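You operate a simulated robot arm through the tools that you are given. There is no shell and no other tool. Be economical: measure what you need, move in short steps, check, and stop when the job is done.

Carry out the task below with a simulated robot arm. There is one attempt and no reset: what you move stays moved.

TASK
Stop the starch pump, lock it out, tag it and prove it dead.
Fine: selector to stop, isolator off, hasp across, yellow pin lock home in the eye, yellow tag on the box's peg; then selector to run and back to stop.

The check looks at the end state, three seconds after you hand in, the way a careful person would. Anything else that was tipped, shoved, dropped, spilled or broken makes it a failure.

THE ROBOT
A 6-joint arm with a two-finger gripper on a trunk, on a base that drives. Base frame: it is fixed to the floor where the robot stands at the start and does not move with it; the origin is under the middle of the robot, x ahead of it, y to its left, z up. Units: m, degrees, N and s.
With the tool pointing down near the work surface it reaches from about 0.28 to 0.72 m from the robot's upright axis, wherever it stands. Its first joint turns from -166.0 to 166.0 degrees. Places, roughly: starch hasp eye [0.2, -0.6, 1.1]; starch isolator box [0.3, -0.6, 1.2]; starch pump selector knob [0.7, 0, 1.3]; starch tag peg [0.3, -0.5, 1.1]; water pump selector knob [0.5, -0.2, 1.3]. Payload 1.57 kg.
Tool frame: the origin (TCP) lies between the finger pads and is the grasp point; the fingertips stand 0.021 m ahead of it; z points along the fingers, y is the line along which they close. Largest opening 0.07 m; the body of the gripper starts 0.05 m behind the TCP.
Orientation is that of the tool frame in the base frame, as a unit quaternion [w, x, y, z]. With the fingers straight down and closing along the base's y, the tool's x points along the base's -x, its y along +y and its z along -z.

THE INTERFACE
- The arm moves only by the tool arm_command. Its argument "commands" is a list of rows, each a list of 3 entries, a list of its own where there are three numbers: the turn, a rotation vector about the tool's x, y, z in units of 45 degrees (1.0 is 45 degrees), then the shift along the tool's x, y, z in units of 500 mm (1.0 is 500 mm), then the finger opening in m, from 0 to 0.07. In form: [[[ax, ay, az], [tx, ty, tz], grip], ...]. A call has 1 to 12 rows; each row is the pose to reach, as a shift and turn from the pose commanded when the call began, along the tool's axes at that moment. A call with a number of a shift or a turn outside -1 to 1 is refused whole. Each row takes 0.2 s and may step no farther than 0.05 m and 8.6 degrees from the row before; otherwise, or with a gripper value out of range, the whole call is refused. A pose out of reach is approached as far as the arm can. The call stops where the force on the tool passes 90 N (or 10 N more than at its start, if that is more) or the arm is blocked; 0.2 s more then pass. The fingers move at their own pace and stop on an object; they squeeze with about 30 N. The grip force told is the motor's: it shows also when the fingers shut on nothing. Time passes only in rows, and 0.2 s behind the last, so rows that repeat a pose let the fingers close. The reply holds the time, the measured pose of the TCP, the force on the tool along the base axes, the opening and the grip force, in the units named above and with some noise, with the torque about the TCP (base axes, N m) and any sound that the robot's microphone picked up.
- Cameras (640 x 400 px; columns grow to the right, rows downward): "scene" is now at [0.0099, 0.0938, 1.5063]; the picture's right is [-0.64, -0.77, -0.00], its down [-0.39, 0.32, -0.86] and it looks along [0.67, -0.55, -0.51] (base axes); focal length 261 px, centre (320, 200). "wrist" rides on the gripper at [0.079, 0.004, -0.081] in the tool frame; the picture's right is [-0.05, 1.00, 0.00], its down [-0.67, -0.04, -0.74] and it looks along [-0.74, -0.04, 0.67] (tool axes); focal length 256 px, centre (320, 200). There is no depth. A picture from a camera that has moved, and an enlarged one, comes with that camera's place and axes in the base frame and with its lens.
- grab_frame(camera): a new picture of that camera. It takes no simulated time.
- steer(legs): drives the robot by 1 to 6 legs, each [ahead, left, turn to the left] in m, m and degrees, along the robot's own axes; the way and the turn of a leg run together, so that a leg with both is an arc; at most 1.5 m and 180 degrees a leg. The arm and the cameras ride along, it lands a little off, and it stops where it bumps. It gives what a move gives.
- head_to(pan, tilt): turns the head with the scene camera to pan (to the left, within 155 degrees either way) and tilt (down, from -29 to 69), counted from straight ahead of the robot. It gives what a move gives.
- enlarge(camera, box): a new picture of the part [left, top, right, bottom] of that camera's present view, enlarged. It takes no simulated time.
- hand_in(): hands the job in; it is judged then, once.

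Work in short steps. Places have to be worked out from the pictures, the camera data and where the tool is seen: move nearer, look again, correct. Check each grasp and each placing, and mend what went wrong. You have 120 turns and 82 pictures in all, those below and enlarged ones among them. Open the gripper and draw the arm clear of the work before you hand the job in, unless the task says otherwise; then end with one line.

The tools are called after ">>>" as name(argument=value, ...) on one line, values as JSON. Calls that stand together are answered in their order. arm_command: Moves the arm, as the interface text tells. Its arguments: {"type":"object","properties":{"commands":{"type":"array","items":{"type":"array"}}},"required":["commands"]} The other tools are called the same way: steer (legs) drives the base; head_to (pan, tilt) turns the head that bears the scene camera; grab_frame (camera) takes a picture; enlarge (camera, box) takes an enlarged picture of a part of a camera's view; hand_in () hands the job in.

At the start:

```text
time: 0.0
ee_pos: [0.0989, -0.4393, 0.9978]
tcp_rot: [0.0, 0.001, 1.0, 0.0]
force: [0.5, -0.1, -0.8]
wrist_torque: [0.04, -0.01, 0.03]
grip_width: 0.0703
gripper_force: 0.0
robot x, y, heading: [0.0024, -0.0013, 0.0]
head pan, tilt: [-39.5, 30.4]
```

scene: 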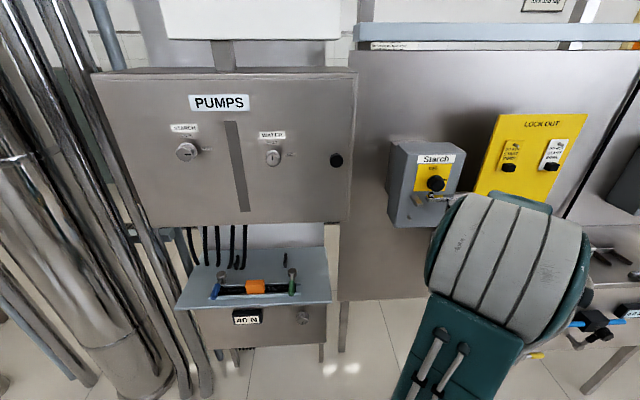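
wrist: 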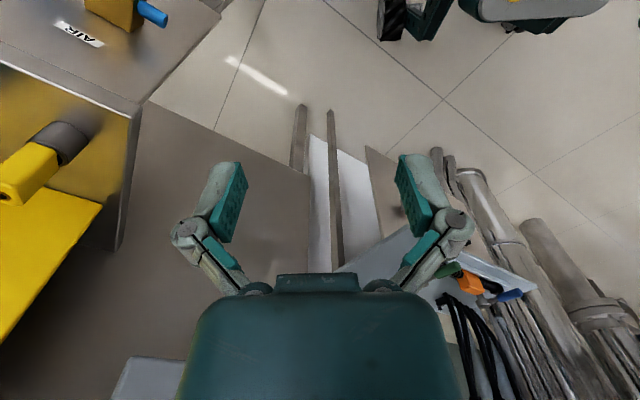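

The scene shows the PUMPS panel, the Starch isolator box and a lockout board. I'll enlarge each first.

>>> enlarge(camera="scene", box=[150, 80, 350, 205])

>>> enlarge(camera="scene", box=[370, 110, 594, 250])

>>> head_to(pan=-75, tilt=35)

>>> grab_frame(camera="scene")

```text
3.20 times, centred on (250, 142) of scene
camera zoom: at [0.0099, 0.0938, 1.5063], right [-0.64, -0.77, 0.0], down [-0.39, 0.32, -0.86], along [0.67, -0.55, -0.51], focal length 836 px, centre (544, 384)
```

zoom: 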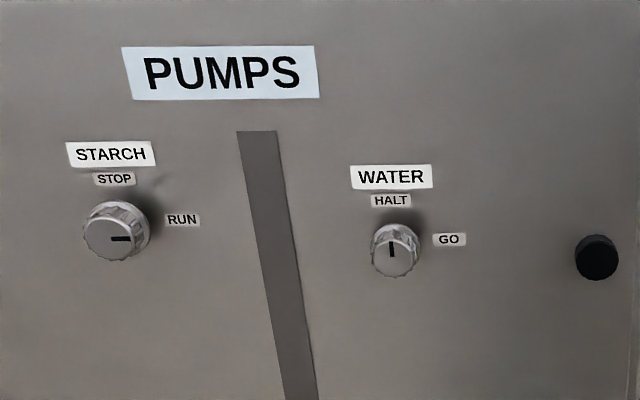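

```text
2.86 times, centred on (482, 180) of scene
camera zoom: at [0.0099, 0.0938, 1.5063], right [-0.64, -0.77, 0.0], down [-0.39, 0.32, -0.86], along [0.67, -0.55, -0.51], focal length 746 px, centre (-143, 257)
```

zoom: 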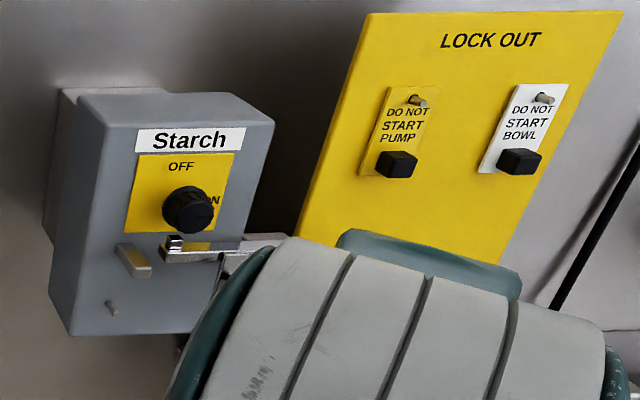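

```text
time: 1.0
ee_pos: [0.0992, -0.4411, 0.9997]
tcp_rot: [-0.001, 0.0, 1.0, 0.0]
force: [-0.4, -0.4, 0.0]
wrist_torque: [-0.02, 0.01, 0.03]
grip_width: 0.07
gripper_force: 0.0
robot x, y, heading: [0.0025, -0.0028, -0.1]
head pan, tilt: [-75.0, 35.0]
```

```text
77 pictures are left
camera scene: at [-0.0369, 0.0661, 1.4991], right [-0.97, -0.26, 0.0], down [-0.15, 0.55, -0.82], along [0.21, -0.79, -0.57], focal length 261 px, centre (320, 200)
```

scene: 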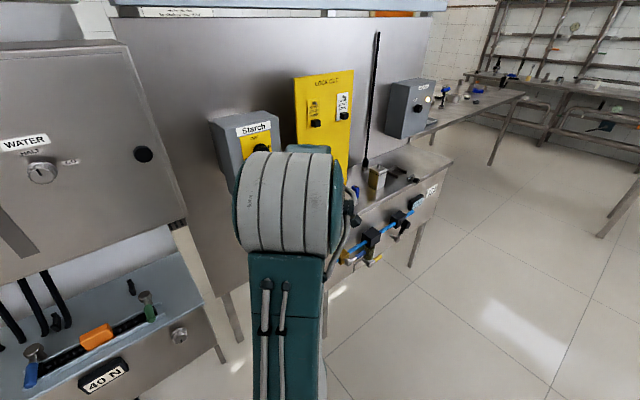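

Starch knob points to RUN, water to HALT, and the isolator to ON. I'll start swinging the arm up and pitching the tool forward.

>>> arm_command(commands=[[[0.166, 0, 0], [0, 0.033, -0.05], 0.07], [[0.333, 0, 0], [0, 0.067, -0.1], 0.07], [[0.5, 0, 0], [0, 0.1, -0.15], 0.07], [[0.666, 0, 0], [0, 0.133, -0.2], 0.07], [[0.833, 0, 0], [0, 0.167, -0.25], 0.07], [[1, 0, 0], [0, 0.2, -0.3], 0.07]])

```text
time: 2.6
ee_pos: [0.101, -0.352, 1.1075]
tcp_rot: [-0.02, -0.006, 0.943, -0.331]
force: [0.2, 0.5, 0.1]
wrist_torque: [-0.02, -0.02, -0.01]
grip_width: 0.0698
gripper_force: 0.1
robot x, y, heading: [0.0004, -0.001, -0.2]
head pan, tilt: [-75.0, 35.0]
stopped in row 6: the arm was blocked; the commanded pose is now the measured one
```

The pose hit an arm limit because it's too close in. I'll drive the base left a bit, in front of the panel, for room and parallax, and then look.

>>> steer(legs=[[0.0, 0.25, 0]])

>>> head_to(pan=-50, tilt=25)

>>> grab_frame(camera="scene")

```text
time: 4.4
ee_pos: [0.1024, -0.1101, 1.104]
tcp_rot: [-0.02, -0.006, 0.944, -0.328]
force: [-0.4, -0.7, 0.0]
wrist_torque: [0.08, 0.01, 0.03]
grip_width: 0.0699
gripper_force: 0.1
robot x, y, heading: [-0.0015, 0.2474, 0.2]
head pan, tilt: [-75.0, 35.0]
```

```text
time: 5.3
ee_pos: [0.1015, -0.1013, 1.1064]
tcp_rot: [-0.021, -0.006, 0.943, -0.331]
force: [-0.9, 0.3, 0.4]
wrist_torque: [-0.02, -0.01, 0.01]
grip_width: 0.0696
gripper_force: 0.0
robot x, y, heading: [-0.0018, 0.2511, 0.2]
head pan, tilt: [-50.0, 25.0]
```

```text
76 pictures are left
camera scene: at [-0.001, 0.3329, 1.5147], right [-0.77, -0.64, 0.0], down [-0.27, 0.32, -0.91], along [0.58, -0.69, -0.42], focal length 261 px, centre (320, 200)
```

scene: 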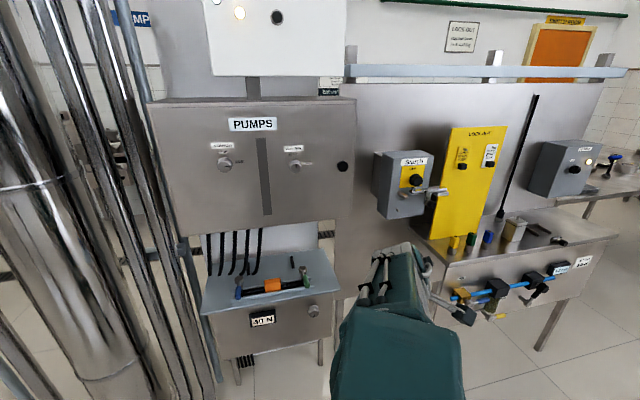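

This view is better. I'll enlarge the isolator and board area and the panel to triangulate.

>>> enlarge(camera="scene", box=[360, 120, 520, 220])

>>> enlarge(camera="scene", box=[420, 200, 612, 320])

>>> enlarge(camera="scene", box=[190, 100, 350, 200])

```text
4.00 times, centred on (440, 170) of scene
camera zoom: at [-0.001, 0.3329, 1.5147], right [-0.77, -0.64, 0.0], down [-0.27, 0.32, -0.91], along [0.58, -0.69, -0.42], focal length 1044 px, centre (-160, 320)
```

zoom: 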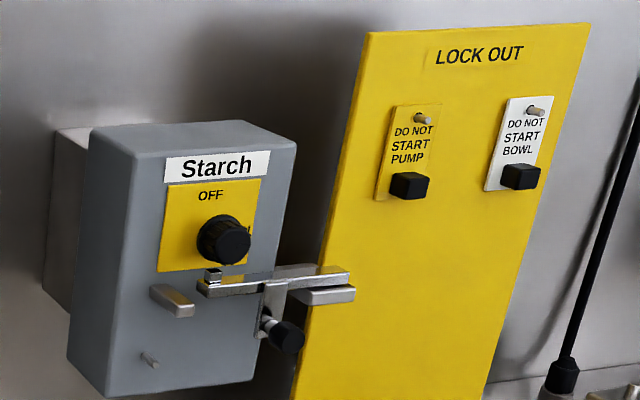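

```text
3.33 times, centred on (516, 260) of scene
camera zoom: at [-0.001, 0.3329, 1.5147], right [-0.77, -0.64, 0.0], down [-0.27, 0.32, -0.91], along [0.58, -0.69, -0.42], focal length 870 px, centre (-333, 0)
```

zoom: 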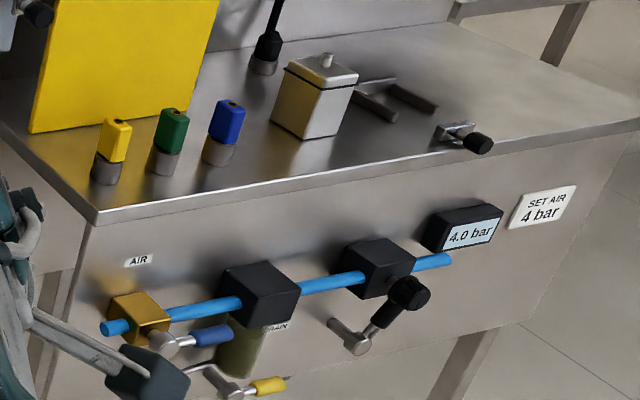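

```text
4.00 times, centred on (270, 150) of scene
camera zoom: at [-0.001, 0.3329, 1.5147], right [-0.77, -0.64, 0.0], down [-0.27, 0.32, -0.91], along [0.58, -0.69, -0.42], focal length 1044 px, centre (520, 400)
```

zoom: 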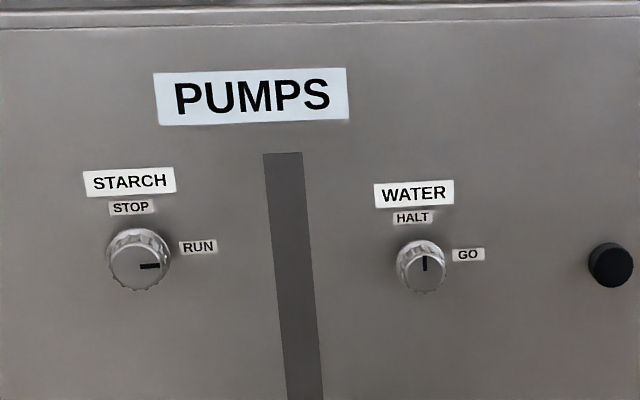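

Triangulated knob face: starch about (0.656,-0.031,1.29), with the panel's inward normal about (0.814,-0.58,0). I'll swing the arm around the axis toward it.

>>> arm_command(commands=[[[0, -0.076, -0.0945], [-0.068, -0.009, -0.017], 0.07], [[0, -0.151, -0.189], [-0.136, -0.013, -0.038], 0.07], [[0, -0.227, -0.2835], [-0.206, -0.009, -0.066], 0.07], [[0, -0.303, -0.378], [-0.275, 0, -0.097], 0.07], [[0, -0.378, -0.4725], [-0.341, 0.015, -0.134], 0.07], [[0, -0.454, -0.567], [-0.407, 0.036, -0.175], 0.07], [[0, -0.53, -0.6615], [-0.467, 0.062, -0.22], 0.07], [[0, -0.606, -0.756], [-0.526, 0.092, -0.269], 0.07], [[0, -0.681, -0.8505], [-0.578, 0.129, -0.322], 0.07], [[0, -0.757, -0.945], [-0.628, 0.168, -0.378], 0.07]])

```text
time: 7.5
ee_pos: [0.4211, 0.0806, 1.1875]
tcp_rot: [0.132, -0.438, 0.842, -0.285]
force: [0.2, 0.1, 0.8]
wrist_torque: [-0.02, 0.01, 0.03]
grip_width: 0.0699
gripper_force: 0.0
robot x, y, heading: [-0.0021, 0.2466, 0.1]
head pan, tilt: [-50.0, 25.0]
```

Pitch the tool up to horizontal while rising to the pre-grasp.

>>> arm_command(commands=[[[0.166, 0, 0], [-0.014, -0.057, -0.001], 0.07], [[0.333, 0, 0], [-0.028, -0.114, -0.002], 0.07], [[0.5, 0, 0], [-0.042, -0.171, -0.003], 0.07], [[0.666, 0, 0], [-0.057, -0.228, -0.004], 0.07], [[0.833, 0, 0], [-0.071, -0.285, -0.005], 0.07], [[1, 0, 0], [-0.085, -0.342, -0.005], 0.07]])

```text
time: 8.9
ee_pos: [0.5568, 0.0371, 1.2909]
tcp_rot: [0.292, -0.353, 0.669, -0.585]
force: [-0.4, -0.1, 1.3]
wrist_torque: [0.04, -0.01, 0.01]
grip_width: 0.0702
gripper_force: 0.0
robot x, y, heading: [-0.0036, 0.2499, 0.2]
head pan, tilt: [-50.0, 25.0]
```

Finish levelling and take a wrist picture.

>>> arm_command(commands=[[[0.184, 0, 0], [0, 0, 0], 0.07]])

>>> grab_frame(camera="wrist")

>>> grab_frame(camera="scene")

```text
time: 9.3
ee_pos: [0.5572, 0.0372, 1.291]
tcp_rot: [-0.315, 0.331, -0.625, 0.633]
force: [-0.4, 0.2, 0.4]
wrist_torque: [0.01, 0.01, 0.0]
grip_width: 0.0699
gripper_force: 0.0
robot x, y, heading: [0.0005, 0.2513, 0.2]
head pan, tilt: [-50.0, 25.0]
```

```text
72 pictures are left
camera wrist: at [0.4464, 0.0206, 1.2881], right [0.02, 0.02, -1.0], down [-0.22, 0.98, 0.02], along [0.98, 0.22, 0.02], focal length 256 px, centre (320, 200)
```

wrist: 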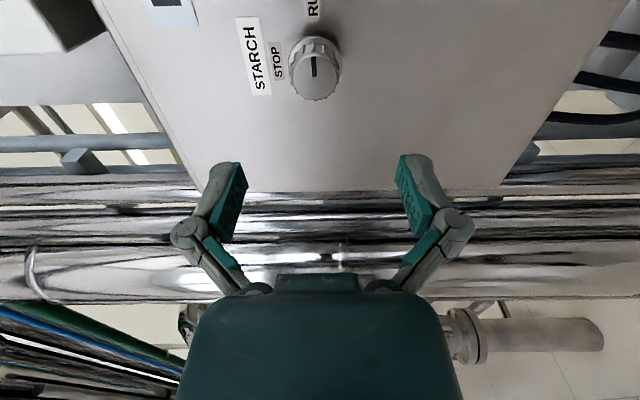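

```text
71 pictures are left
camera scene: at [0.0002, 0.3305, 1.5148], right [-0.77, -0.64, 0.0], down [-0.27, 0.32, -0.91], along [0.58, -0.69, -0.42], focal length 261 px, centre (320, 200)
```

scene: 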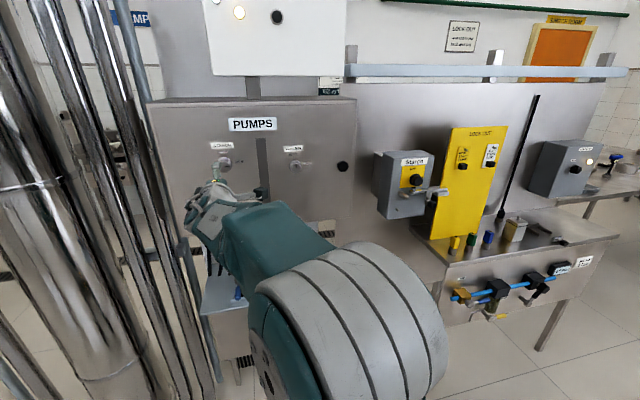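

Knob confirmed at about (0.656,-0.031,1.294). I'll pre-roll +45° and approach partway.

>>> arm_command(commands=[[[0, 0, 0.166], [0, -0.002, 0.03], 0.07], [[0, 0, 0.333], [-0.002, -0.004, 0.06], 0.07], [[0, 0, 0.5], [-0.004, -0.006, 0.09], 0.07], [[0, 0, 0.666], [-0.004, -0.006, 0.12], 0.07], [[0, 0, 0.833], [-0.004, -0.006, 0.14], 0.07], [[0, 0, 1], [-0.004, -0.006, 0.14], 0.07]])

>>> grab_frame(camera="wrist")

```text
time: 10.7
ee_pos: [0.616, -0.0014, 1.2935]
tcp_rot: [0.534, -0.066, 0.705, -0.463]
force: [0.4, 0.2, -0.3]
wrist_torque: [-0.02, 0.04, 0.01]
grip_width: 0.07
gripper_force: 0.1
robot x, y, heading: [-0.0017, 0.2447, 0.1]
head pan, tilt: [-50.0, 25.0]
```

```text
70 pictures are left
camera wrist: at [0.5197, 0.0016, 1.2347], right [0.42, 0.59, -0.69], down [-0.34, 0.8, 0.49], along [0.84, 0.03, 0.54], focal length 256 px, centre (320, 200)
```

wrist: 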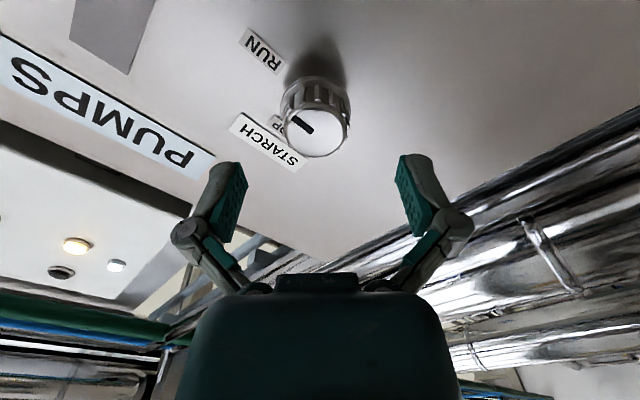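

The knob is centred between the fingers. I'll advance 48 mm and close.

>>> arm_command(commands=[[[0, 0, 0], [0, 0, 0.05], 0.07], [[0, 0, 0], [0, 0, 0.096], 0.07], [[0, 0, 0], [0, 0, 0.1], 0.03], [[0, 0, 0], [0, 0, 0.1], 0.0], [[0, 0, 0], [0, 0, 0.1], 0.0]])

>>> grab_frame(camera="wrist")

```text
time: 11.9
ee_pos: [0.656, -0.0314, 1.2959]
tcp_rot: [0.533, -0.066, 0.703, -0.465]
force: [-1.7, -3.2, 11.4]
wrist_torque: [0.01, 0.11, -0.52]
grip_width: 0.0386
gripper_force: 31.5
robot x, y, heading: [0.0002, 0.2465, 0.1]
head pan, tilt: [-50.0, 25.0]
```

```text
69 pictures are left
camera wrist: at [0.5587, -0.0281, 1.2366], right [0.43, 0.59, -0.69], down [-0.34, 0.81, 0.48], along [0.84, 0.03, 0.54], focal length 256 px, centre (320, 200)
```

wrist: 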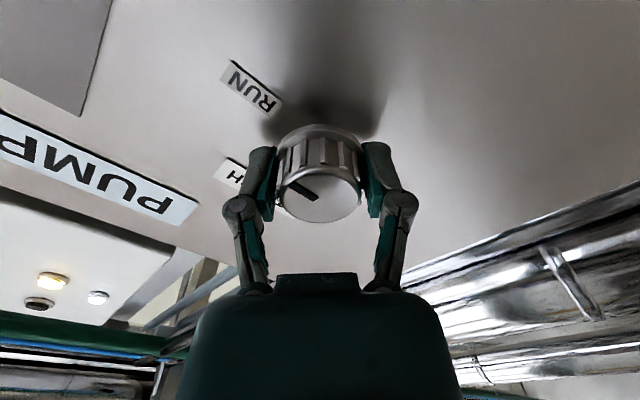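

Gripped at 38.6 mm. I'll rotate -45° (CCW).

>>> arm_command(commands=[[[0, 0, -0.166], [0, 0, 0.1], 0.0], [[0, 0, -0.333], [0, 0, 0.1], 0.0], [[0, 0, -0.5], [0, 0, 0.1], 0.0], [[0, 0, -0.666], [0, 0, 0.1], 0.0], [[0, 0, -0.833], [0, 0, 0.1], 0.0], [[0, 0, -1], [0, 0, 0.1], 0.0]])

```text
time: 12.3
ee_pos: [0.6679, -0.0381, 1.2982]
tcp_rot: [0.518, -0.087, 0.702, -0.482]
force: [-73.6, 32.0, -8.3]
wrist_torque: [-0.24, 0.98, -0.44]
grip_width: 0.0405
gripper_force: 32.3
robot x, y, heading: [0.0012, 0.2496, 0.1]
head pan, tilt: [-50.0, 25.0]
stopped in row 1: the force on the tool passed its limit at 335 N (the readings are from after the stop); the commanded pose is now the measured one
```

I wrongly repeated the forward shift, which pressed on the panel. I'll back off 14 mm along the tool and look.

>>> arm_command(commands=[[[0, 0, 0], [0, 0, -0.014], 0.05], [[0, 0, 0], [0, 0, -0.03], 0.06], [[0, 0, 0], [0, 0, -0.06], 0.07]])

>>> grab_frame(camera="wrist")

```text
time: 13.1
ee_pos: [0.6546, -0.0237, 1.2907]
tcp_rot: [0.517, -0.089, 0.704, -0.479]
force: [0.5, 0.7, -1.0]
wrist_torque: [0.01, 0.01, -0.01]
grip_width: 0.0698
gripper_force: 0.1
robot x, y, heading: [0.0007, 0.2511, 0.2]
head pan, tilt: [-50.0, 25.0]
```

```text
68 pictures are left
camera wrist: at [0.555, -0.023, 1.2372], right [0.39, 0.56, -0.73], down [-0.32, 0.83, 0.46], along [0.86, 0.05, 0.5], focal length 256 px, centre (320, 200)
```

wrist: 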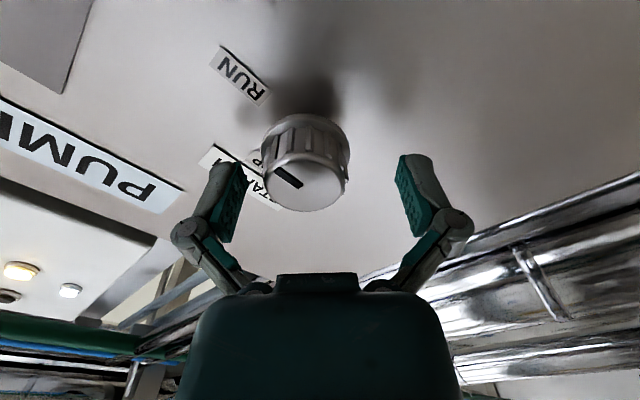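

The knob is intact. I'll recentre (-7 mm tool y), advance 4 mm, close, then read.

>>> arm_command(commands=[[[0, 0, 0], [0, -0.014, 0.008], 0.07], [[0, 0, 0], [0, -0.014, 0.008], 0.03], [[0, 0, 0], [0, -0.014, 0.008], 0.0], [[0, 0, 0], [0, -0.014, 0.008], 0.0]])

```text
time: 14.1
ee_pos: [0.6554, -0.0336, 1.2941]
tcp_rot: [0.516, -0.089, 0.706, -0.477]
force: [2.4, 1.6, -19.3]
wrist_torque: [-0.11, 0.31, -0.76]
grip_width: 0.0381
gripper_force: 32.0
robot x, y, heading: [-0.0008, 0.2491, -0.1]
head pan, tilt: [-50.0, 25.0]
```

Rotate -45° now, with only a small centring shift.

>>> arm_command(commands=[[[0, 0, -0.166], [0, 0.004, 0], 0.0], [[0, 0, -0.333], [0, 0.004, 0], 0.0], [[0, 0, -0.5], [0, 0.004, 0], 0.0], [[0, 0, -0.666], [0, 0.004, 0], 0.0], [[0, 0, -0.833], [0, 0.004, 0], 0.0], [[0, 0, -1], [0, 0.004, 0], 0.0]])

>>> grab_frame(camera="wrist")

```text
time: 15.5
ee_pos: [0.6537, -0.034, 1.294]
tcp_rot: [-0.293, 0.351, -0.617, 0.64]
force: [16.9, -2.9, -12.2]
wrist_torque: [0.07, 0.09, -0.43]
grip_width: 0.038
gripper_force: 31.9
robot x, y, heading: [-0.0014, 0.2507, 0.1]
head pan, tilt: [-50.0, 25.0]
```

```text
67 pictures are left
camera wrist: at [0.5439, -0.0509, 1.298], right [-0.03, -0.02, -1.0], down [-0.22, 0.98, -0.02], along [0.98, 0.22, -0.03], focal length 256 px, centre (320, 200)
```

wrist: 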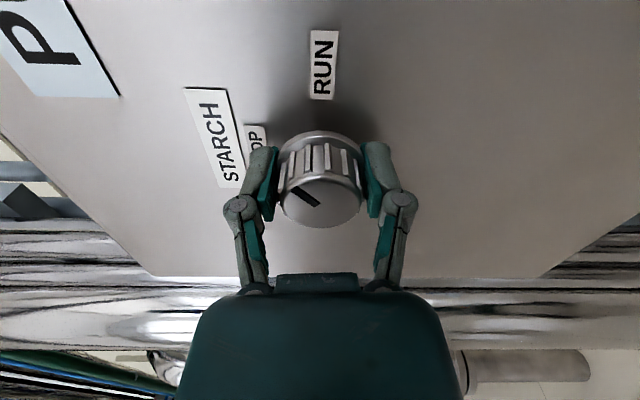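

The knob is following; about half way. Another -45°.

>>> arm_command(commands=[[[0, 0, -0.166], [0, 0, 0], 0.0], [[0, 0, -0.333], [0, 0, 0], 0.0], [[0, 0, -0.5], [0, 0, 0], 0.0], [[0, 0, -0.666], [0, 0, 0], 0.0], [[0, 0, -0.833], [0, 0, 0], 0.0], [[0, 0, -1], [0, 0, 0], 0.0]])

>>> grab_frame(camera="wrist")

```text
time: 16.9
ee_pos: [0.6542, -0.0332, 1.2977]
tcp_rot: [-0.027, 0.56, -0.436, 0.704]
force: [29.3, -4.7, 5.4]
wrist_torque: [0.05, 0.06, 0.19]
grip_width: 0.0385
gripper_force: 31.8
robot x, y, heading: [-0.0006, 0.2478, 0.1]
head pan, tilt: [-50.0, 25.0]
```

```text
66 pictures are left
camera wrist: at [0.5586, -0.0299, 1.3544], right [-0.43, -0.59, -0.68], down [-0.34, 0.81, -0.48], along [0.84, 0.03, -0.55], focal length 256 px, centre (320, 200)
```

wrist: 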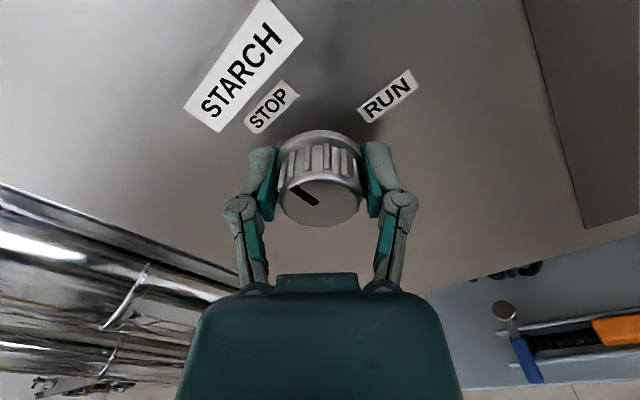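

Looks about at STOP. I'll open, back off and check.

>>> arm_command(commands=[[[0, 0, 0], [0, 0, 0], 0.07], [[0, 0, 0], [0, 0, 0], 0.07], [[0, 0, 0], [0, 0, -0.08], 0.07], [[0, 0, 0], [0, 0, -0.16], 0.07]])

>>> grab_frame(camera="wrist")

>>> grab_frame(camera="scene")

```text
time: 17.9
ee_pos: [0.5881, 0.0159, 1.2954]
tcp_rot: [-0.027, 0.561, -0.435, 0.704]
force: [0.2, 0.1, 0.0]
wrist_torque: [-0.01, -0.02, -0.01]
grip_width: 0.0701
gripper_force: 0.1
robot x, y, heading: [-0.0018, 0.2503, -0.1]
head pan, tilt: [-50.0, 25.0]
```

```text
65 pictures are left
camera wrist: at [0.4921, 0.0189, 1.3534], right [-0.43, -0.59, -0.68], down [-0.34, 0.81, -0.48], along [0.84, 0.03, -0.55], focal length 256 px, centre (320, 200)
```

wrist: 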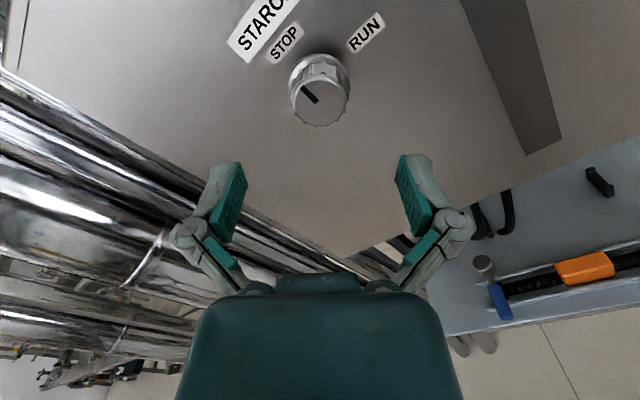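

```text
64 pictures are left
camera scene: at [0.0004, 0.3325, 1.5147], right [-0.77, -0.64, 0.0], down [-0.27, 0.32, -0.91], along [0.58, -0.69, -0.42], focal length 261 px, centre (320, 200)
```

scene: 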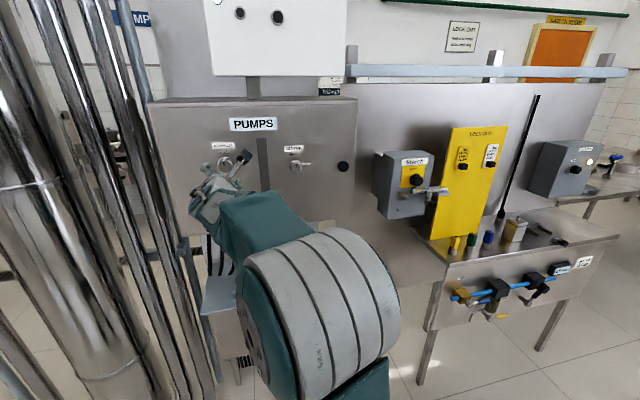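

The pump lamp went out, so the selector is at STOP. I'll retract and reorient the arm toward the isolator, then drive back right.

>>> arm_command(commands=[[[-0.019, 0.035, 0.095], [0.035, 0.068, -0.047], 0.07], [[-0.038, 0.07, 0.19], [0.071, 0.136, -0.094], 0.07], [[-0.057, 0.105, 0.285], [0.106, 0.203, -0.142], 0.07], [[-0.076, 0.14, 0.38], [0.142, 0.271, -0.189], 0.07], [[-0.095, 0.175, 0.475], [0.177, 0.339, -0.236], 0.07], [[-0.115, 0.21, 0.57], [0.212, 0.407, -0.283], 0.07], [[-0.134, 0.245, 0.665], [0.248, 0.475, -0.33], 0.07], [[-0.153, 0.28, 0.76], [0.283, 0.542, -0.378], 0.07], [[-0.172, 0.315, 0.855], [0.319, 0.61, -0.425], 0.07], [[-0.191, 0.349, 0.95], [0.354, 0.678, -0.472], 0.07]])

```text
time: 20.2
ee_pos: [0.3372, -0.0381, 1.2019]
tcp_rot: [0.209, -0.327, 0.667, -0.636]
force: [0.0, 0.2, -1.2]
wrist_torque: [0.02, 0.03, 0.03]
grip_width: 0.07
gripper_force: 0.0
out of reach, approached as far as the arm can: row 5, 6, 7, 8, 9, 10
robot x, y, heading: [-0.0017, 0.2519, 0.3]
head pan, tilt: [-50.0, 25.0]
stopped in row 10: the arm was blocked; the commanded pose is now the measured one
```

A level tool needs at least 0.45 m radius. I'll drive right 0.2 m and look at the isolator with the wrist and scene cameras.

>>> steer(legs=[[0.0, -0.2, 0]])

>>> head_to(pan=-62, tilt=30)

>>> grab_frame(camera="wrist")

>>> grab_frame(camera="scene")

```text
time: 21.8
ee_pos: [0.3372, -0.2305, 1.2033]
tcp_rot: [0.209, -0.328, 0.665, -0.637]
force: [0.3, 1.0, 0.6]
wrist_torque: [0.0, 0.0, -0.04]
grip_width: 0.0699
gripper_force: 0.0
robot x, y, heading: [-0.0002, 0.0513, 0.2]
head pan, tilt: [-50.0, 25.0]
```

```text
time: 22.5
ee_pos: [0.3391, -0.2325, 1.2025]
tcp_rot: [0.209, -0.328, 0.666, -0.637]
force: [0.7, 0.0, 0.0]
wrist_torque: [-0.01, 0.02, -0.03]
grip_width: 0.0703
gripper_force: 0.1
robot x, y, heading: [0.003, 0.0509, 0.3]
head pan, tilt: [-62.0, 30.0]
```

```text
63 pictures are left
camera wrist: at [0.2271, -0.2307, 1.2163], right [-0.13, 0.01, -0.99], down [-0.05, 1.0, 0.02], along [0.99, 0.05, -0.13], focal length 256 px, centre (320, 200)
```

wrist: 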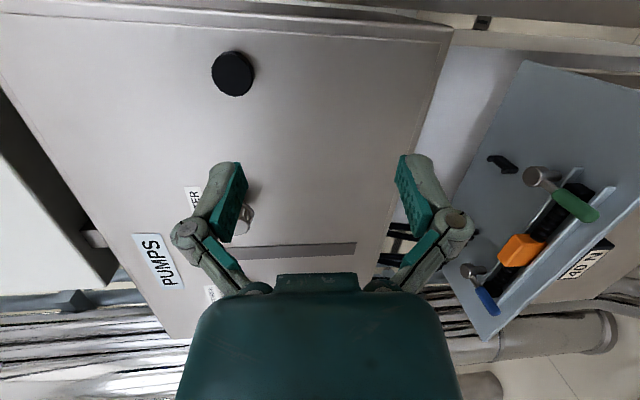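

```text
62 pictures are left
camera scene: at [-0.0169, 0.1262, 1.5068], right [-0.88, -0.47, 0.0], down [-0.24, 0.44, -0.87], along [0.41, -0.76, -0.5], focal length 261 px, centre (320, 200)
```

scene: 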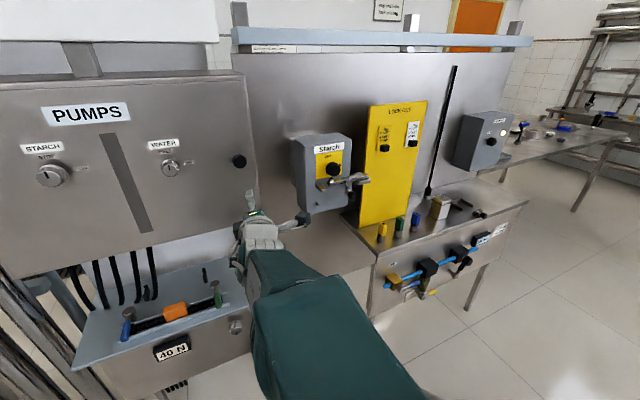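

Enlarge the isolator from this new viewpoint, for a third ray.

>>> enlarge(camera="scene", box=[280, 120, 392, 220])

>>> enlarge(camera="scene", box=[340, 90, 500, 250])

```text
4.00 times, centred on (336, 170) of scene
camera zoom: at [-0.0169, 0.1262, 1.5068], right [-0.88, -0.47, 0.0], down [-0.24, 0.44, -0.87], along [0.41, -0.76, -0.5], focal length 1044 px, centre (256, 320)
```

zoom: 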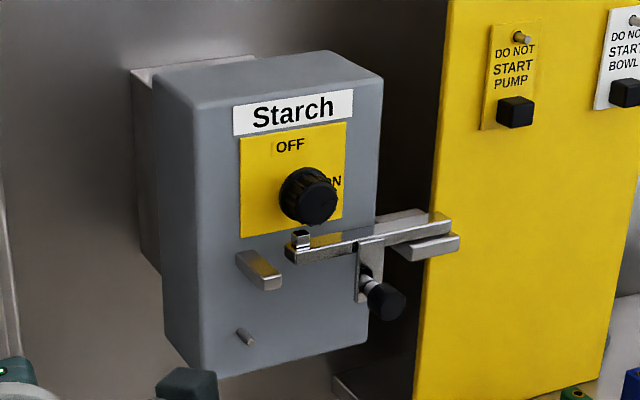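

```text
2.50 times, centred on (420, 170) of scene
camera zoom: at [-0.0169, 0.1262, 1.5068], right [-0.88, -0.47, 0.0], down [-0.24, 0.44, -0.87], along [0.41, -0.76, -0.5], focal length 653 px, centre (70, 275)
```

zoom: 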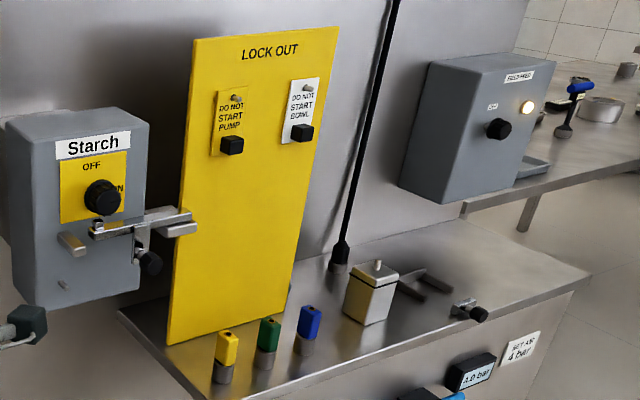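

Vanishing lines show the box face is parallel to the pumps panel (yaw about -36°). I'll drive to a spot in front of it, then roll the tool so the camera is on top.

>>> steer(legs=[[-0.2, -0.2, 0]])

>>> arm_command(commands=[[[0.028, -0.006, -0.183], [0, 0, 0], 0.07], [[0.056, -0.011, -0.366], [0, 0, 0], 0.07], [[0.083, -0.017, -0.548], [0, 0, 0], 0.07], [[0.111, -0.022, -0.731], [0, 0, 0], 0.07], [[0.139, -0.028, -0.914], [0, 0, 0], 0.07]])

>>> arm_command(commands=[[[0.028, -0.006, -0.183], [0, 0, 0], 0.07], [[0.056, -0.011, -0.366], [0, 0, 0], 0.07], [[0.083, -0.017, -0.548], [0, 0, 0], 0.07], [[0.111, -0.022, -0.731], [0, 0, 0], 0.07], [[0.139, -0.028, -0.914], [0, 0, 0], 0.07]])

>>> grab_frame(camera="wrist")

```text
time: 24.5
ee_pos: [0.1382, -0.4291, 1.2049]
tcp_rot: [0.213, -0.331, 0.662, -0.638]
force: [0.1, 0.3, 0.3]
wrist_torque: [0.0, 0.0, -0.06]
grip_width: 0.0701
gripper_force: 0.1
robot x, y, heading: [-0.2007, -0.1503, 0.3]
head pan, tilt: [-62.0, 30.0]
```

```text
time: 25.7
ee_pos: [0.1578, -0.4068, 1.2098]
tcp_rot: [0.003, 0.535, -0.471, 0.701]
force: [-1.4, -0.4, -0.2]
wrist_torque: [-0.02, 0.01, -0.02]
grip_width: 0.0701
gripper_force: 0.1
out of reach, approached as far as the arm can: row 1, 2, 3, 4, 5
robot x, y, heading: [-0.2011, -0.1499, 0.3]
head pan, tilt: [-62.0, 30.0]
```

```text
time: 26.9
ee_pos: [0.175, -0.3669, 1.2187]
tcp_rot: [0.217, 0.673, -0.217, 0.673]
force: [0.3, -0.2, -0.5]
wrist_torque: [-0.03, -0.01, 0.01]
grip_width: 0.0703
gripper_force: 0.1
out of reach, approached as far as the arm can: row 1, 2, 3, 4, 5
robot x, y, heading: [-0.2006, -0.151, 0.2]
head pan, tilt: [-62.0, 30.0]
```

```text
59 pictures are left
camera wrist: at [0.1086, -0.3228, 1.2975], right [-0.58, -0.81, -0.05], down [-0.58, 0.46, -0.67], along [0.56, -0.36, -0.74], focal length 256 px, centre (320, 200)
```

wrist: 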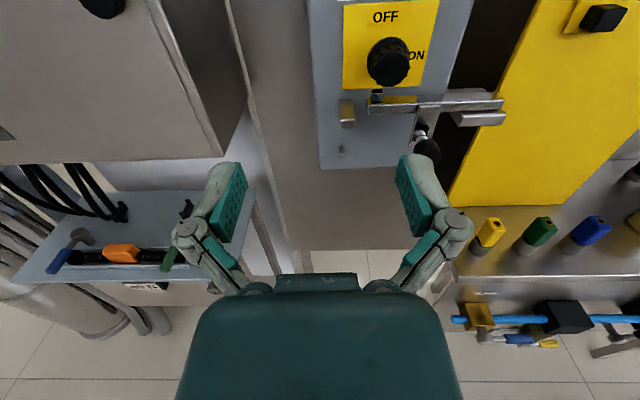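

The wrist ray combined with scene rays puts the isolator knob face at about (0.290,-0.531,1.193). I'll move right 67 mm, forward 70 mm, down 20 mm for a closer look.

>>> arm_command(commands=[[[0, 0, 0], [-0.01, 0.045, 0.047], 0.07], [[0, 0, 0], [-0.025, 0.09, 0.093], 0.07], [[0, 0, 0], [-0.04, 0.134, 0.14], 0.07]])

>>> grab_frame(camera="wrist")

```text
time: 27.7
ee_pos: [0.2269, -0.3995, 1.215]
tcp_rot: [0.221, 0.673, -0.222, 0.67]
force: [-0.3, -0.6, 0.6]
wrist_torque: [0.04, -0.01, -0.04]
grip_width: 0.0699
gripper_force: 0.1
out of reach, approached as far as the arm can: row 1, 2, 3
robot x, y, heading: [-0.2017, -0.1503, -0.0]
head pan, tilt: [-62.0, 30.0]
```

```text
58 pictures are left
camera wrist: at [0.161, -0.3539, 1.2941], right [-0.59, -0.8, -0.05], down [-0.58, 0.47, -0.66], along [0.56, -0.36, -0.75], focal length 256 px, centre (320, 200)
```

wrist: 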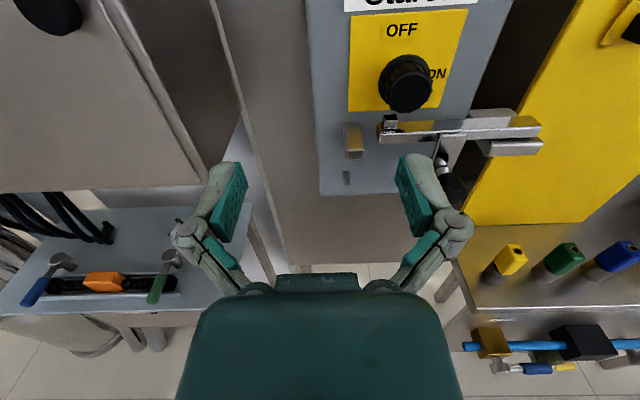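

The commanded pose had drifted from the measured one because of the reach limit. I'll correct to reach about (0.229,-0.488,1.21).

>>> arm_command(commands=[[[0, 0, 0], [0.025, -0.072, 0.038], 0.07], [[0, 0, 0], [0.05, -0.144, 0.076], 0.07], [[0, 0, 0], [0.05, -0.144, 0.076], 0.07]])

>>> grab_frame(camera="wrist")

```text
time: 28.5
ee_pos: [0.3002, -0.3599, 1.2412]
tcp_rot: [0.211, 0.674, -0.211, 0.676]
force: [0.1, 0.4, -0.3]
wrist_torque: [0.0, 0.0, 0.0]
grip_width: 0.07
gripper_force: 0.0
robot x, y, heading: [-0.2027, -0.1501, 0.0]
head pan, tilt: [-62.0, 30.0]
```

```text
57 pictures are left
camera wrist: at [0.2319, -0.3164, 1.3194], right [-0.57, -0.82, -0.05], down [-0.59, 0.45, -0.67], along [0.57, -0.35, -0.74], focal length 256 px, centre (320, 200)
```

wrist: 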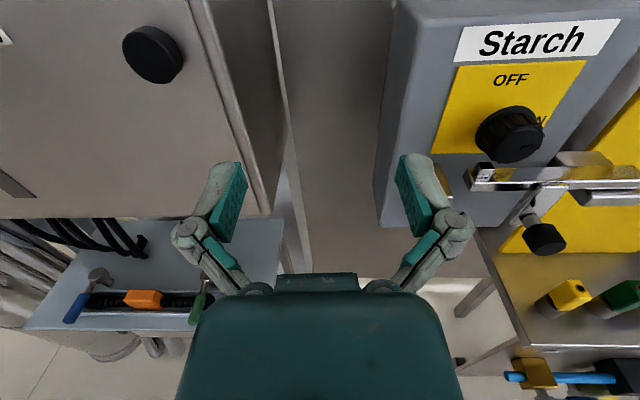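

The out-of-reach poses do reset, so I'm now at r=0.119, n=0.453. Knob refined to (0.289,-0.529,1.195). I'll move right 144 mm and down 20 mm.

>>> arm_command(commands=[[[0, 0, 0], [0, 0.096, 0], 0.07], [[0, 0, 0], [-0.02, 0.192, 0], 0.07], [[0, 0, 0], [-0.04, 0.288, 0], 0.07]])

>>> grab_frame(camera="wrist")

```text
time: 29.3
ee_pos: [0.2536, -0.4243, 1.2369]
tcp_rot: [0.224, 0.673, -0.226, 0.668]
force: [0.3, 0.5, 0.3]
wrist_torque: [0.02, -0.01, 0.0]
grip_width: 0.0702
gripper_force: 0.0
out of reach, approached as far as the arm can: row 2, 3
robot x, y, heading: [-0.202, -0.1522, 0.3]
head pan, tilt: [-62.0, 30.0]
```

```text
56 pictures are left
camera wrist: at [0.1872, -0.3781, 1.3169], right [-0.6, -0.8, -0.05], down [-0.58, 0.48, -0.66], along [0.55, -0.37, -0.75], focal length 256 px, centre (320, 200)
```

wrist: 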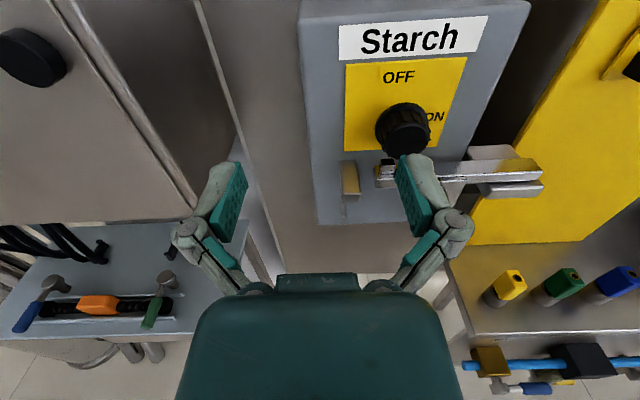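

A level tool needs more radius, so I'll back the base off 80 mm along the normal and then move right.

>>> steer(legs=[[-0.07, 0.04, 0]])

>>> arm_command(commands=[[[0, 0, 0], [0, 0.07, 0.02], 0.07], [[0, 0, 0], [0, 0.13, 0.04], 0.07], [[0, 0, 0], [-0.02, 0.18, 0.07], 0.07]])

>>> grab_frame(camera="wrist")

```text
time: 30.4
ee_pos: [0.1837, -0.3988, 1.2362]
tcp_rot: [0.221, 0.674, -0.229, 0.667]
force: [-1.2, -0.9, 0.2]
wrist_torque: [0.0, -0.03, 0.02]
grip_width: 0.07
gripper_force: 0.0
robot x, y, heading: [-0.2729, -0.1143, 0.2]
head pan, tilt: [-62.0, 30.0]
```

```text
time: 31.2
ee_pos: [0.1953, -0.4301, 1.2444]
tcp_rot: [0.237, 0.673, -0.242, 0.658]
force: [-0.6, 0.1, 0.1]
wrist_torque: [0.03, 0.03, -0.01]
grip_width: 0.07
gripper_force: 0.0
out of reach, approached as far as the arm can: row 1, 2, 3
robot x, y, heading: [-0.2711, -0.1147, 0.4]
head pan, tilt: [-62.0, 30.0]
```

```text
55 pictures are left
camera wrist: at [0.1331, -0.3828, 1.3242], right [-0.64, -0.77, -0.05], down [-0.56, 0.51, -0.65], along [0.53, -0.39, -0.76], focal length 256 px, centre (320, 200)
```

wrist: 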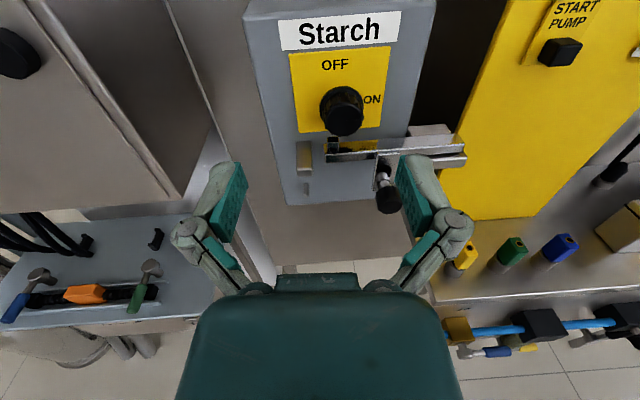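

Now nearly centred, and the radius grows as I approach. I'll move in and down with the 45° pre-roll and the yaw correction.

>>> arm_command(commands=[[[0.015, -0.006, 0.166], [-0.015, 0.009, 0.02], 0.07], [[0.03, -0.012, 0.333], [-0.03, 0.018, 0.04], 0.07], [[0.045, -0.018, 0.5], [-0.045, 0.027, 0.06], 0.07], [[0.06, -0.023, 0.666], [-0.06, 0.036, 0.08], 0.07], [[0.075, -0.029, 0.833], [-0.075, 0.045, 0.09], 0.07], [[0.089, -0.035, 1], [-0.09, 0.052, 0.1], 0.07]])

>>> grab_frame(camera="wrist")

```text
time: 32.6
ee_pos: [0.2619, -0.4224, 1.2204]
tcp_rot: [-0.055, 0.542, -0.465, 0.698]
force: [-0.6, -0.4, -0.1]
wrist_torque: [-0.04, 0.01, 0.01]
grip_width: 0.0699
gripper_force: 0.1
out of reach, approached as far as the arm can: row 1, 2, 3, 4, 5, 6
robot x, y, heading: [-0.2712, -0.1159, -0.2]
head pan, tilt: [-62.0, 30.0]
```

```text
54 pictures are left
camera wrist: at [0.1634, -0.422, 1.2736], right [-0.4, -0.53, -0.75], down [-0.32, 0.85, -0.43], along [0.86, 0.06, -0.51], focal length 256 px, centre (320, 200)
```

wrist: 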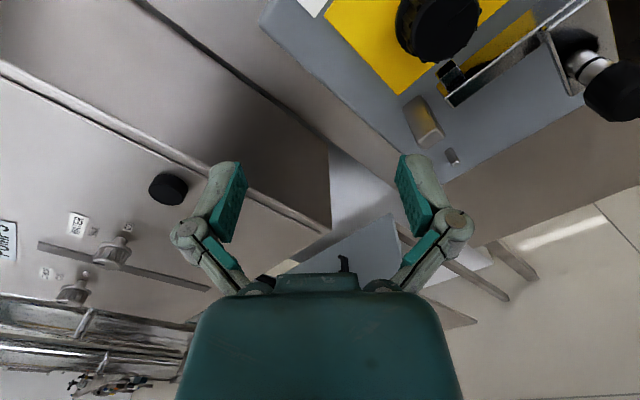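

The limit is lateral: the TCP has to be at least about 55 mm left of the base axis. I'll retract 60 mm, then shift the base right along the wall.

>>> arm_command(commands=[[[0, 0, 0], [0, 0, -0.06], 0.07], [[0, 0, 0], [0, 0, -0.12], 0.07]])

>>> steer(legs=[[-0.025, -0.12, 0]])

>>> grab_frame(camera="wrist")

```text
time: 33.2
ee_pos: [0.2129, -0.383, 1.2201]
tcp_rot: [-0.054, 0.542, -0.464, 0.698]
force: [0.0, 1.1, 0.7]
wrist_torque: [0.01, -0.02, -0.04]
grip_width: 0.0701
gripper_force: 0.1
robot x, y, heading: [-0.2715, -0.1158, 0.1]
head pan, tilt: [-62.0, 30.0]
```

```text
time: 34.4
ee_pos: [0.1886, -0.4949, 1.2236]
tcp_rot: [-0.053, 0.542, -0.463, 0.699]
force: [-0.3, 0.6, 0.1]
wrist_torque: [0.0, -0.01, -0.01]
grip_width: 0.0702
gripper_force: 0.1
robot x, y, heading: [-0.2978, -0.2315, 0.3]
head pan, tilt: [-62.0, 30.0]
```

```text
53 pictures are left
camera wrist: at [0.091, -0.4944, 1.2767], right [-0.4, -0.53, -0.74], down [-0.32, 0.84, -0.43], along [0.86, 0.06, -0.51], focal length 256 px, centre (320, 200)
```

wrist: 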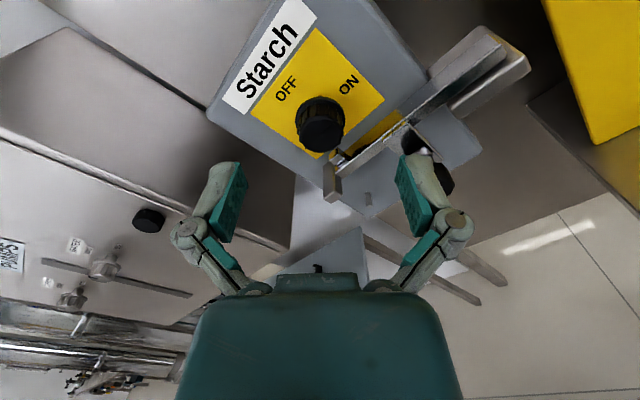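

The knob is centred in finger axis; I need -41 mm in tool x. The hasp bar lies just below the knob, so I'll use about 30° roll and turn it in two bites.

>>> arm_command(commands=[[[0, 0, -0.133], [-0.027, 0, 0.03], 0.06], [[0, 0, -0.267], [-0.055, 0, 0.06], 0.06], [[0, 0, -0.4], [-0.082, 0, 0.1], 0.06]])

>>> grab_frame(camera="wrist")

```text
time: 35.2
ee_pos: [0.247, -0.5162, 1.1887]
tcp_rot: [0.054, 0.609, -0.376, 0.696]
force: [0.1, -0.5, -0.2]
wrist_torque: [0.01, 0.0, 0.04]
grip_width: 0.06
gripper_force: 0.1
robot x, y, heading: [-0.2938, -0.232, 0.4]
head pan, tilt: [-62.0, 30.0]
```

```text
52 pictures are left
camera wrist: at [0.1601, -0.5013, 1.2592], right [-0.52, -0.69, -0.51], down [-0.41, 0.72, -0.56], along [0.75, -0.08, -0.66], focal length 256 px, centre (320, 200)
```

wrist: 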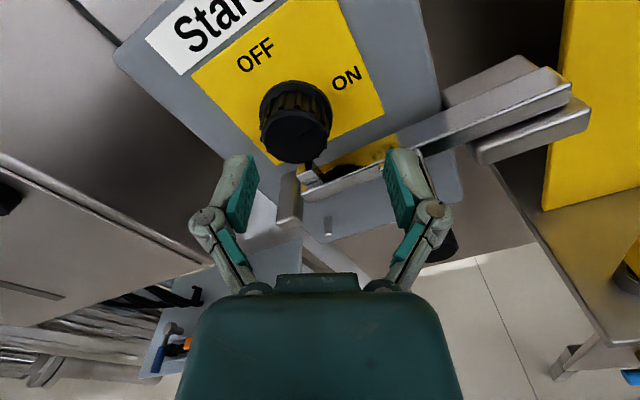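

Knob location consistent at (0.288,-0.530,1.194). I'll reduce roll to ~20° for clearance, centre, narrow the opening to 52 mm, then advance.

>>> arm_command(commands=[[[0, 0, -0.14], [-0.004, -0.03, 0], 0.052], [[0, 0, -0.27], [-0.004, -0.03, 0], 0.052], [[0, 0, -0.27], [-0.004, -0.03, 0], 0.052]])

>>> grab_frame(camera="wrist")

```text
time: 36.0
ee_pos: [0.2562, -0.5046, 1.1945]
tcp_rot: [0.127, 0.645, -0.309, 0.687]
force: [-0.1, 0.1, -0.2]
wrist_torque: [0.02, -0.03, 0.03]
grip_width: 0.052
gripper_force: 0.0
robot x, y, heading: [-0.2926, -0.2337, 0.3]
head pan, tilt: [-62.0, 30.0]
```

```text
51 pictures are left
camera wrist: at [0.1776, -0.4773, 1.2717], right [-0.57, -0.76, -0.31], down [-0.49, 0.62, -0.62], along [0.66, -0.19, -0.72], focal length 256 px, centre (320, 200)
```

wrist: 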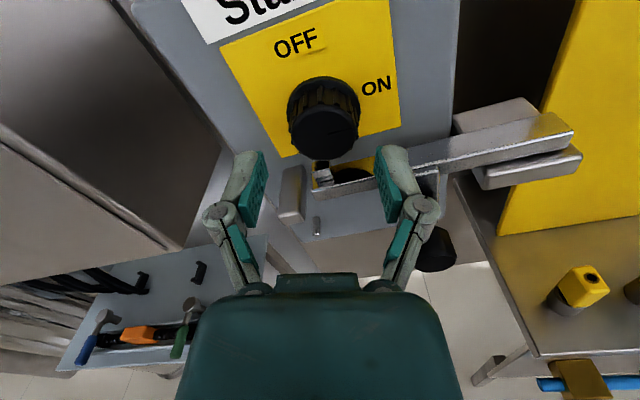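

Well centred. Advance 38 mm and close.

>>> arm_command(commands=[[[0, 0, 0], [0, 0, 0.04], 0.052], [[0, 0, 0], [0, 0, 0.078], 0.052], [[0, 0, 0], [0, 0, 0.078], 0.03], [[0, 0, 0], [0, 0, 0.078], 0.0], [[0, 0, 0], [0, 0, 0.078], 0.0]])

>>> grab_frame(camera="wrist")

```text
time: 37.2
ee_pos: [0.2828, -0.5279, 1.1944]
tcp_rot: [0.126, 0.645, -0.311, 0.687]
force: [-21.4, -19.2, -7.3]
wrist_torque: [0.47, 0.57, -0.59]
grip_width: 0.0392
gripper_force: 32.3
robot x, y, heading: [-0.298, -0.2342, -0.0]
head pan, tilt: [-62.0, 30.0]
```

```text
50 pictures are left
camera wrist: at [0.2066, -0.5006, 1.2703], right [-0.57, -0.76, -0.32], down [-0.49, 0.62, -0.61], along [0.66, -0.2, -0.72], focal length 256 px, centre (320, 200)
```

wrist: 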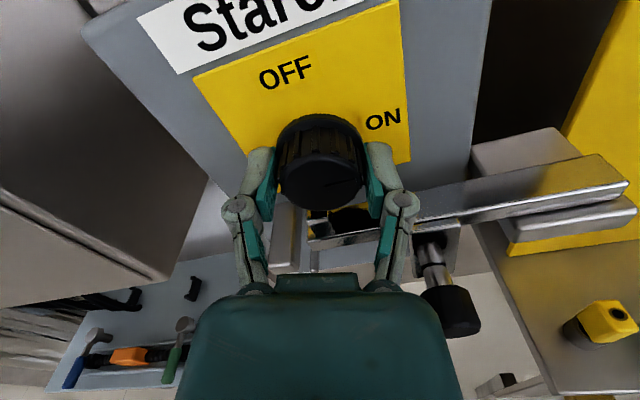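

Gripped. Rotate -45° CCW with a small side relief.

>>> arm_command(commands=[[[0, 0, -0.166], [0, 0.005, 0], 0.0], [[0, 0, -0.333], [0, 0.005, 0], 0.0], [[0, 0, -0.5], [0, 0.005, 0], 0.0], [[0, 0, -0.666], [0, 0.005, 0], 0.0], [[0, 0, -0.833], [0, 0.005, 0], 0.0], [[0, 0, -1], [0, 0.005, 0], 0.0]])

>>> grab_frame(camera="wrist")

```text
time: 38.6
ee_pos: [0.2835, -0.5277, 1.1961]
tcp_rot: [0.381, 0.712, -0.038, 0.588]
force: [-11.5, -25.0, 8.5]
wrist_torque: [0.24, 0.44, -0.91]
grip_width: 0.0385
gripper_force: 31.9
robot x, y, heading: [-0.2958, -0.2332, 0.0]
head pan, tilt: [-62.0, 30.0]
```

```text
49 pictures are left
camera wrist: at [0.2417, -0.451, 1.2681], right [-0.52, -0.73, 0.45], down [-0.79, 0.2, -0.58], along [0.33, -0.66, -0.68], focal length 256 px, centre (320, 200)
```

wrist: 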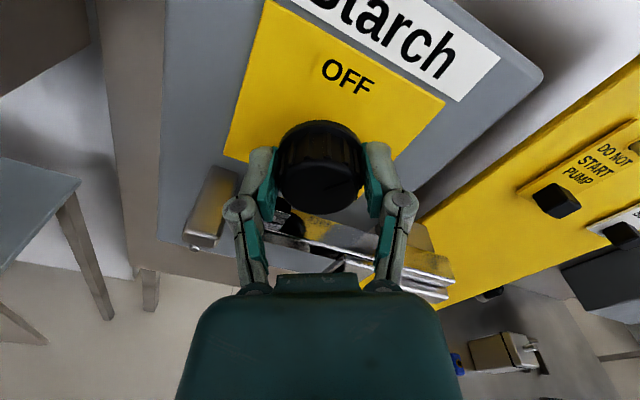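

Second bite: open, roll back +45°, regrip.

>>> arm_command(commands=[[[0, 0, 0], [0, 0, 0], 0.05], [[0, 0, 0.166], [0, 0, 0], 0.05], [[0, 0, 0.333], [0, 0, 0], 0.05], [[0, 0, 0.5], [0, 0, 0], 0.05], [[0, 0, 0.666], [0, 0, 0], 0.05], [[0, 0, 0.833], [0, 0, 0], 0.05], [[0, 0, 1], [0, 0, 0], 0.05], [[0, 0, 1], [0, 0, 0], 0.02], [[0, 0, 1], [0, 0, 0], 0.0]])

>>> enlarge(camera="wrist", box=[220, 40, 440, 240])

```text
time: 40.6
ee_pos: [0.2844, -0.5269, 1.1915]
tcp_rot: [0.127, 0.645, -0.311, 0.686]
force: [-19.8, -3.5, -10.2]
wrist_torque: [-0.12, -0.29, -0.51]
grip_width: 0.0388
gripper_force: 31.6
robot x, y, heading: [-0.2961, -0.2315, 0.1]
head pan, tilt: [-62.0, 30.0]
```

```text
2.00 times, centred on (330, 140) of wrist
camera zoom: at [0.206, -0.5, 1.269], right [-0.57, -0.76, -0.31], down [-0.49, 0.62, -0.61], along [0.66, -0.19, -0.72], focal length 512 px, centre (300, 320)
```

zoom: 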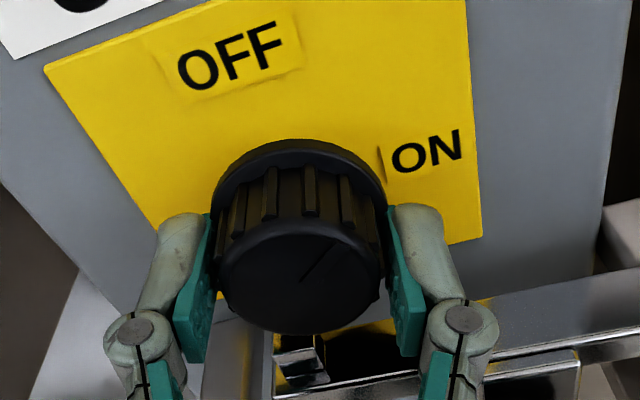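

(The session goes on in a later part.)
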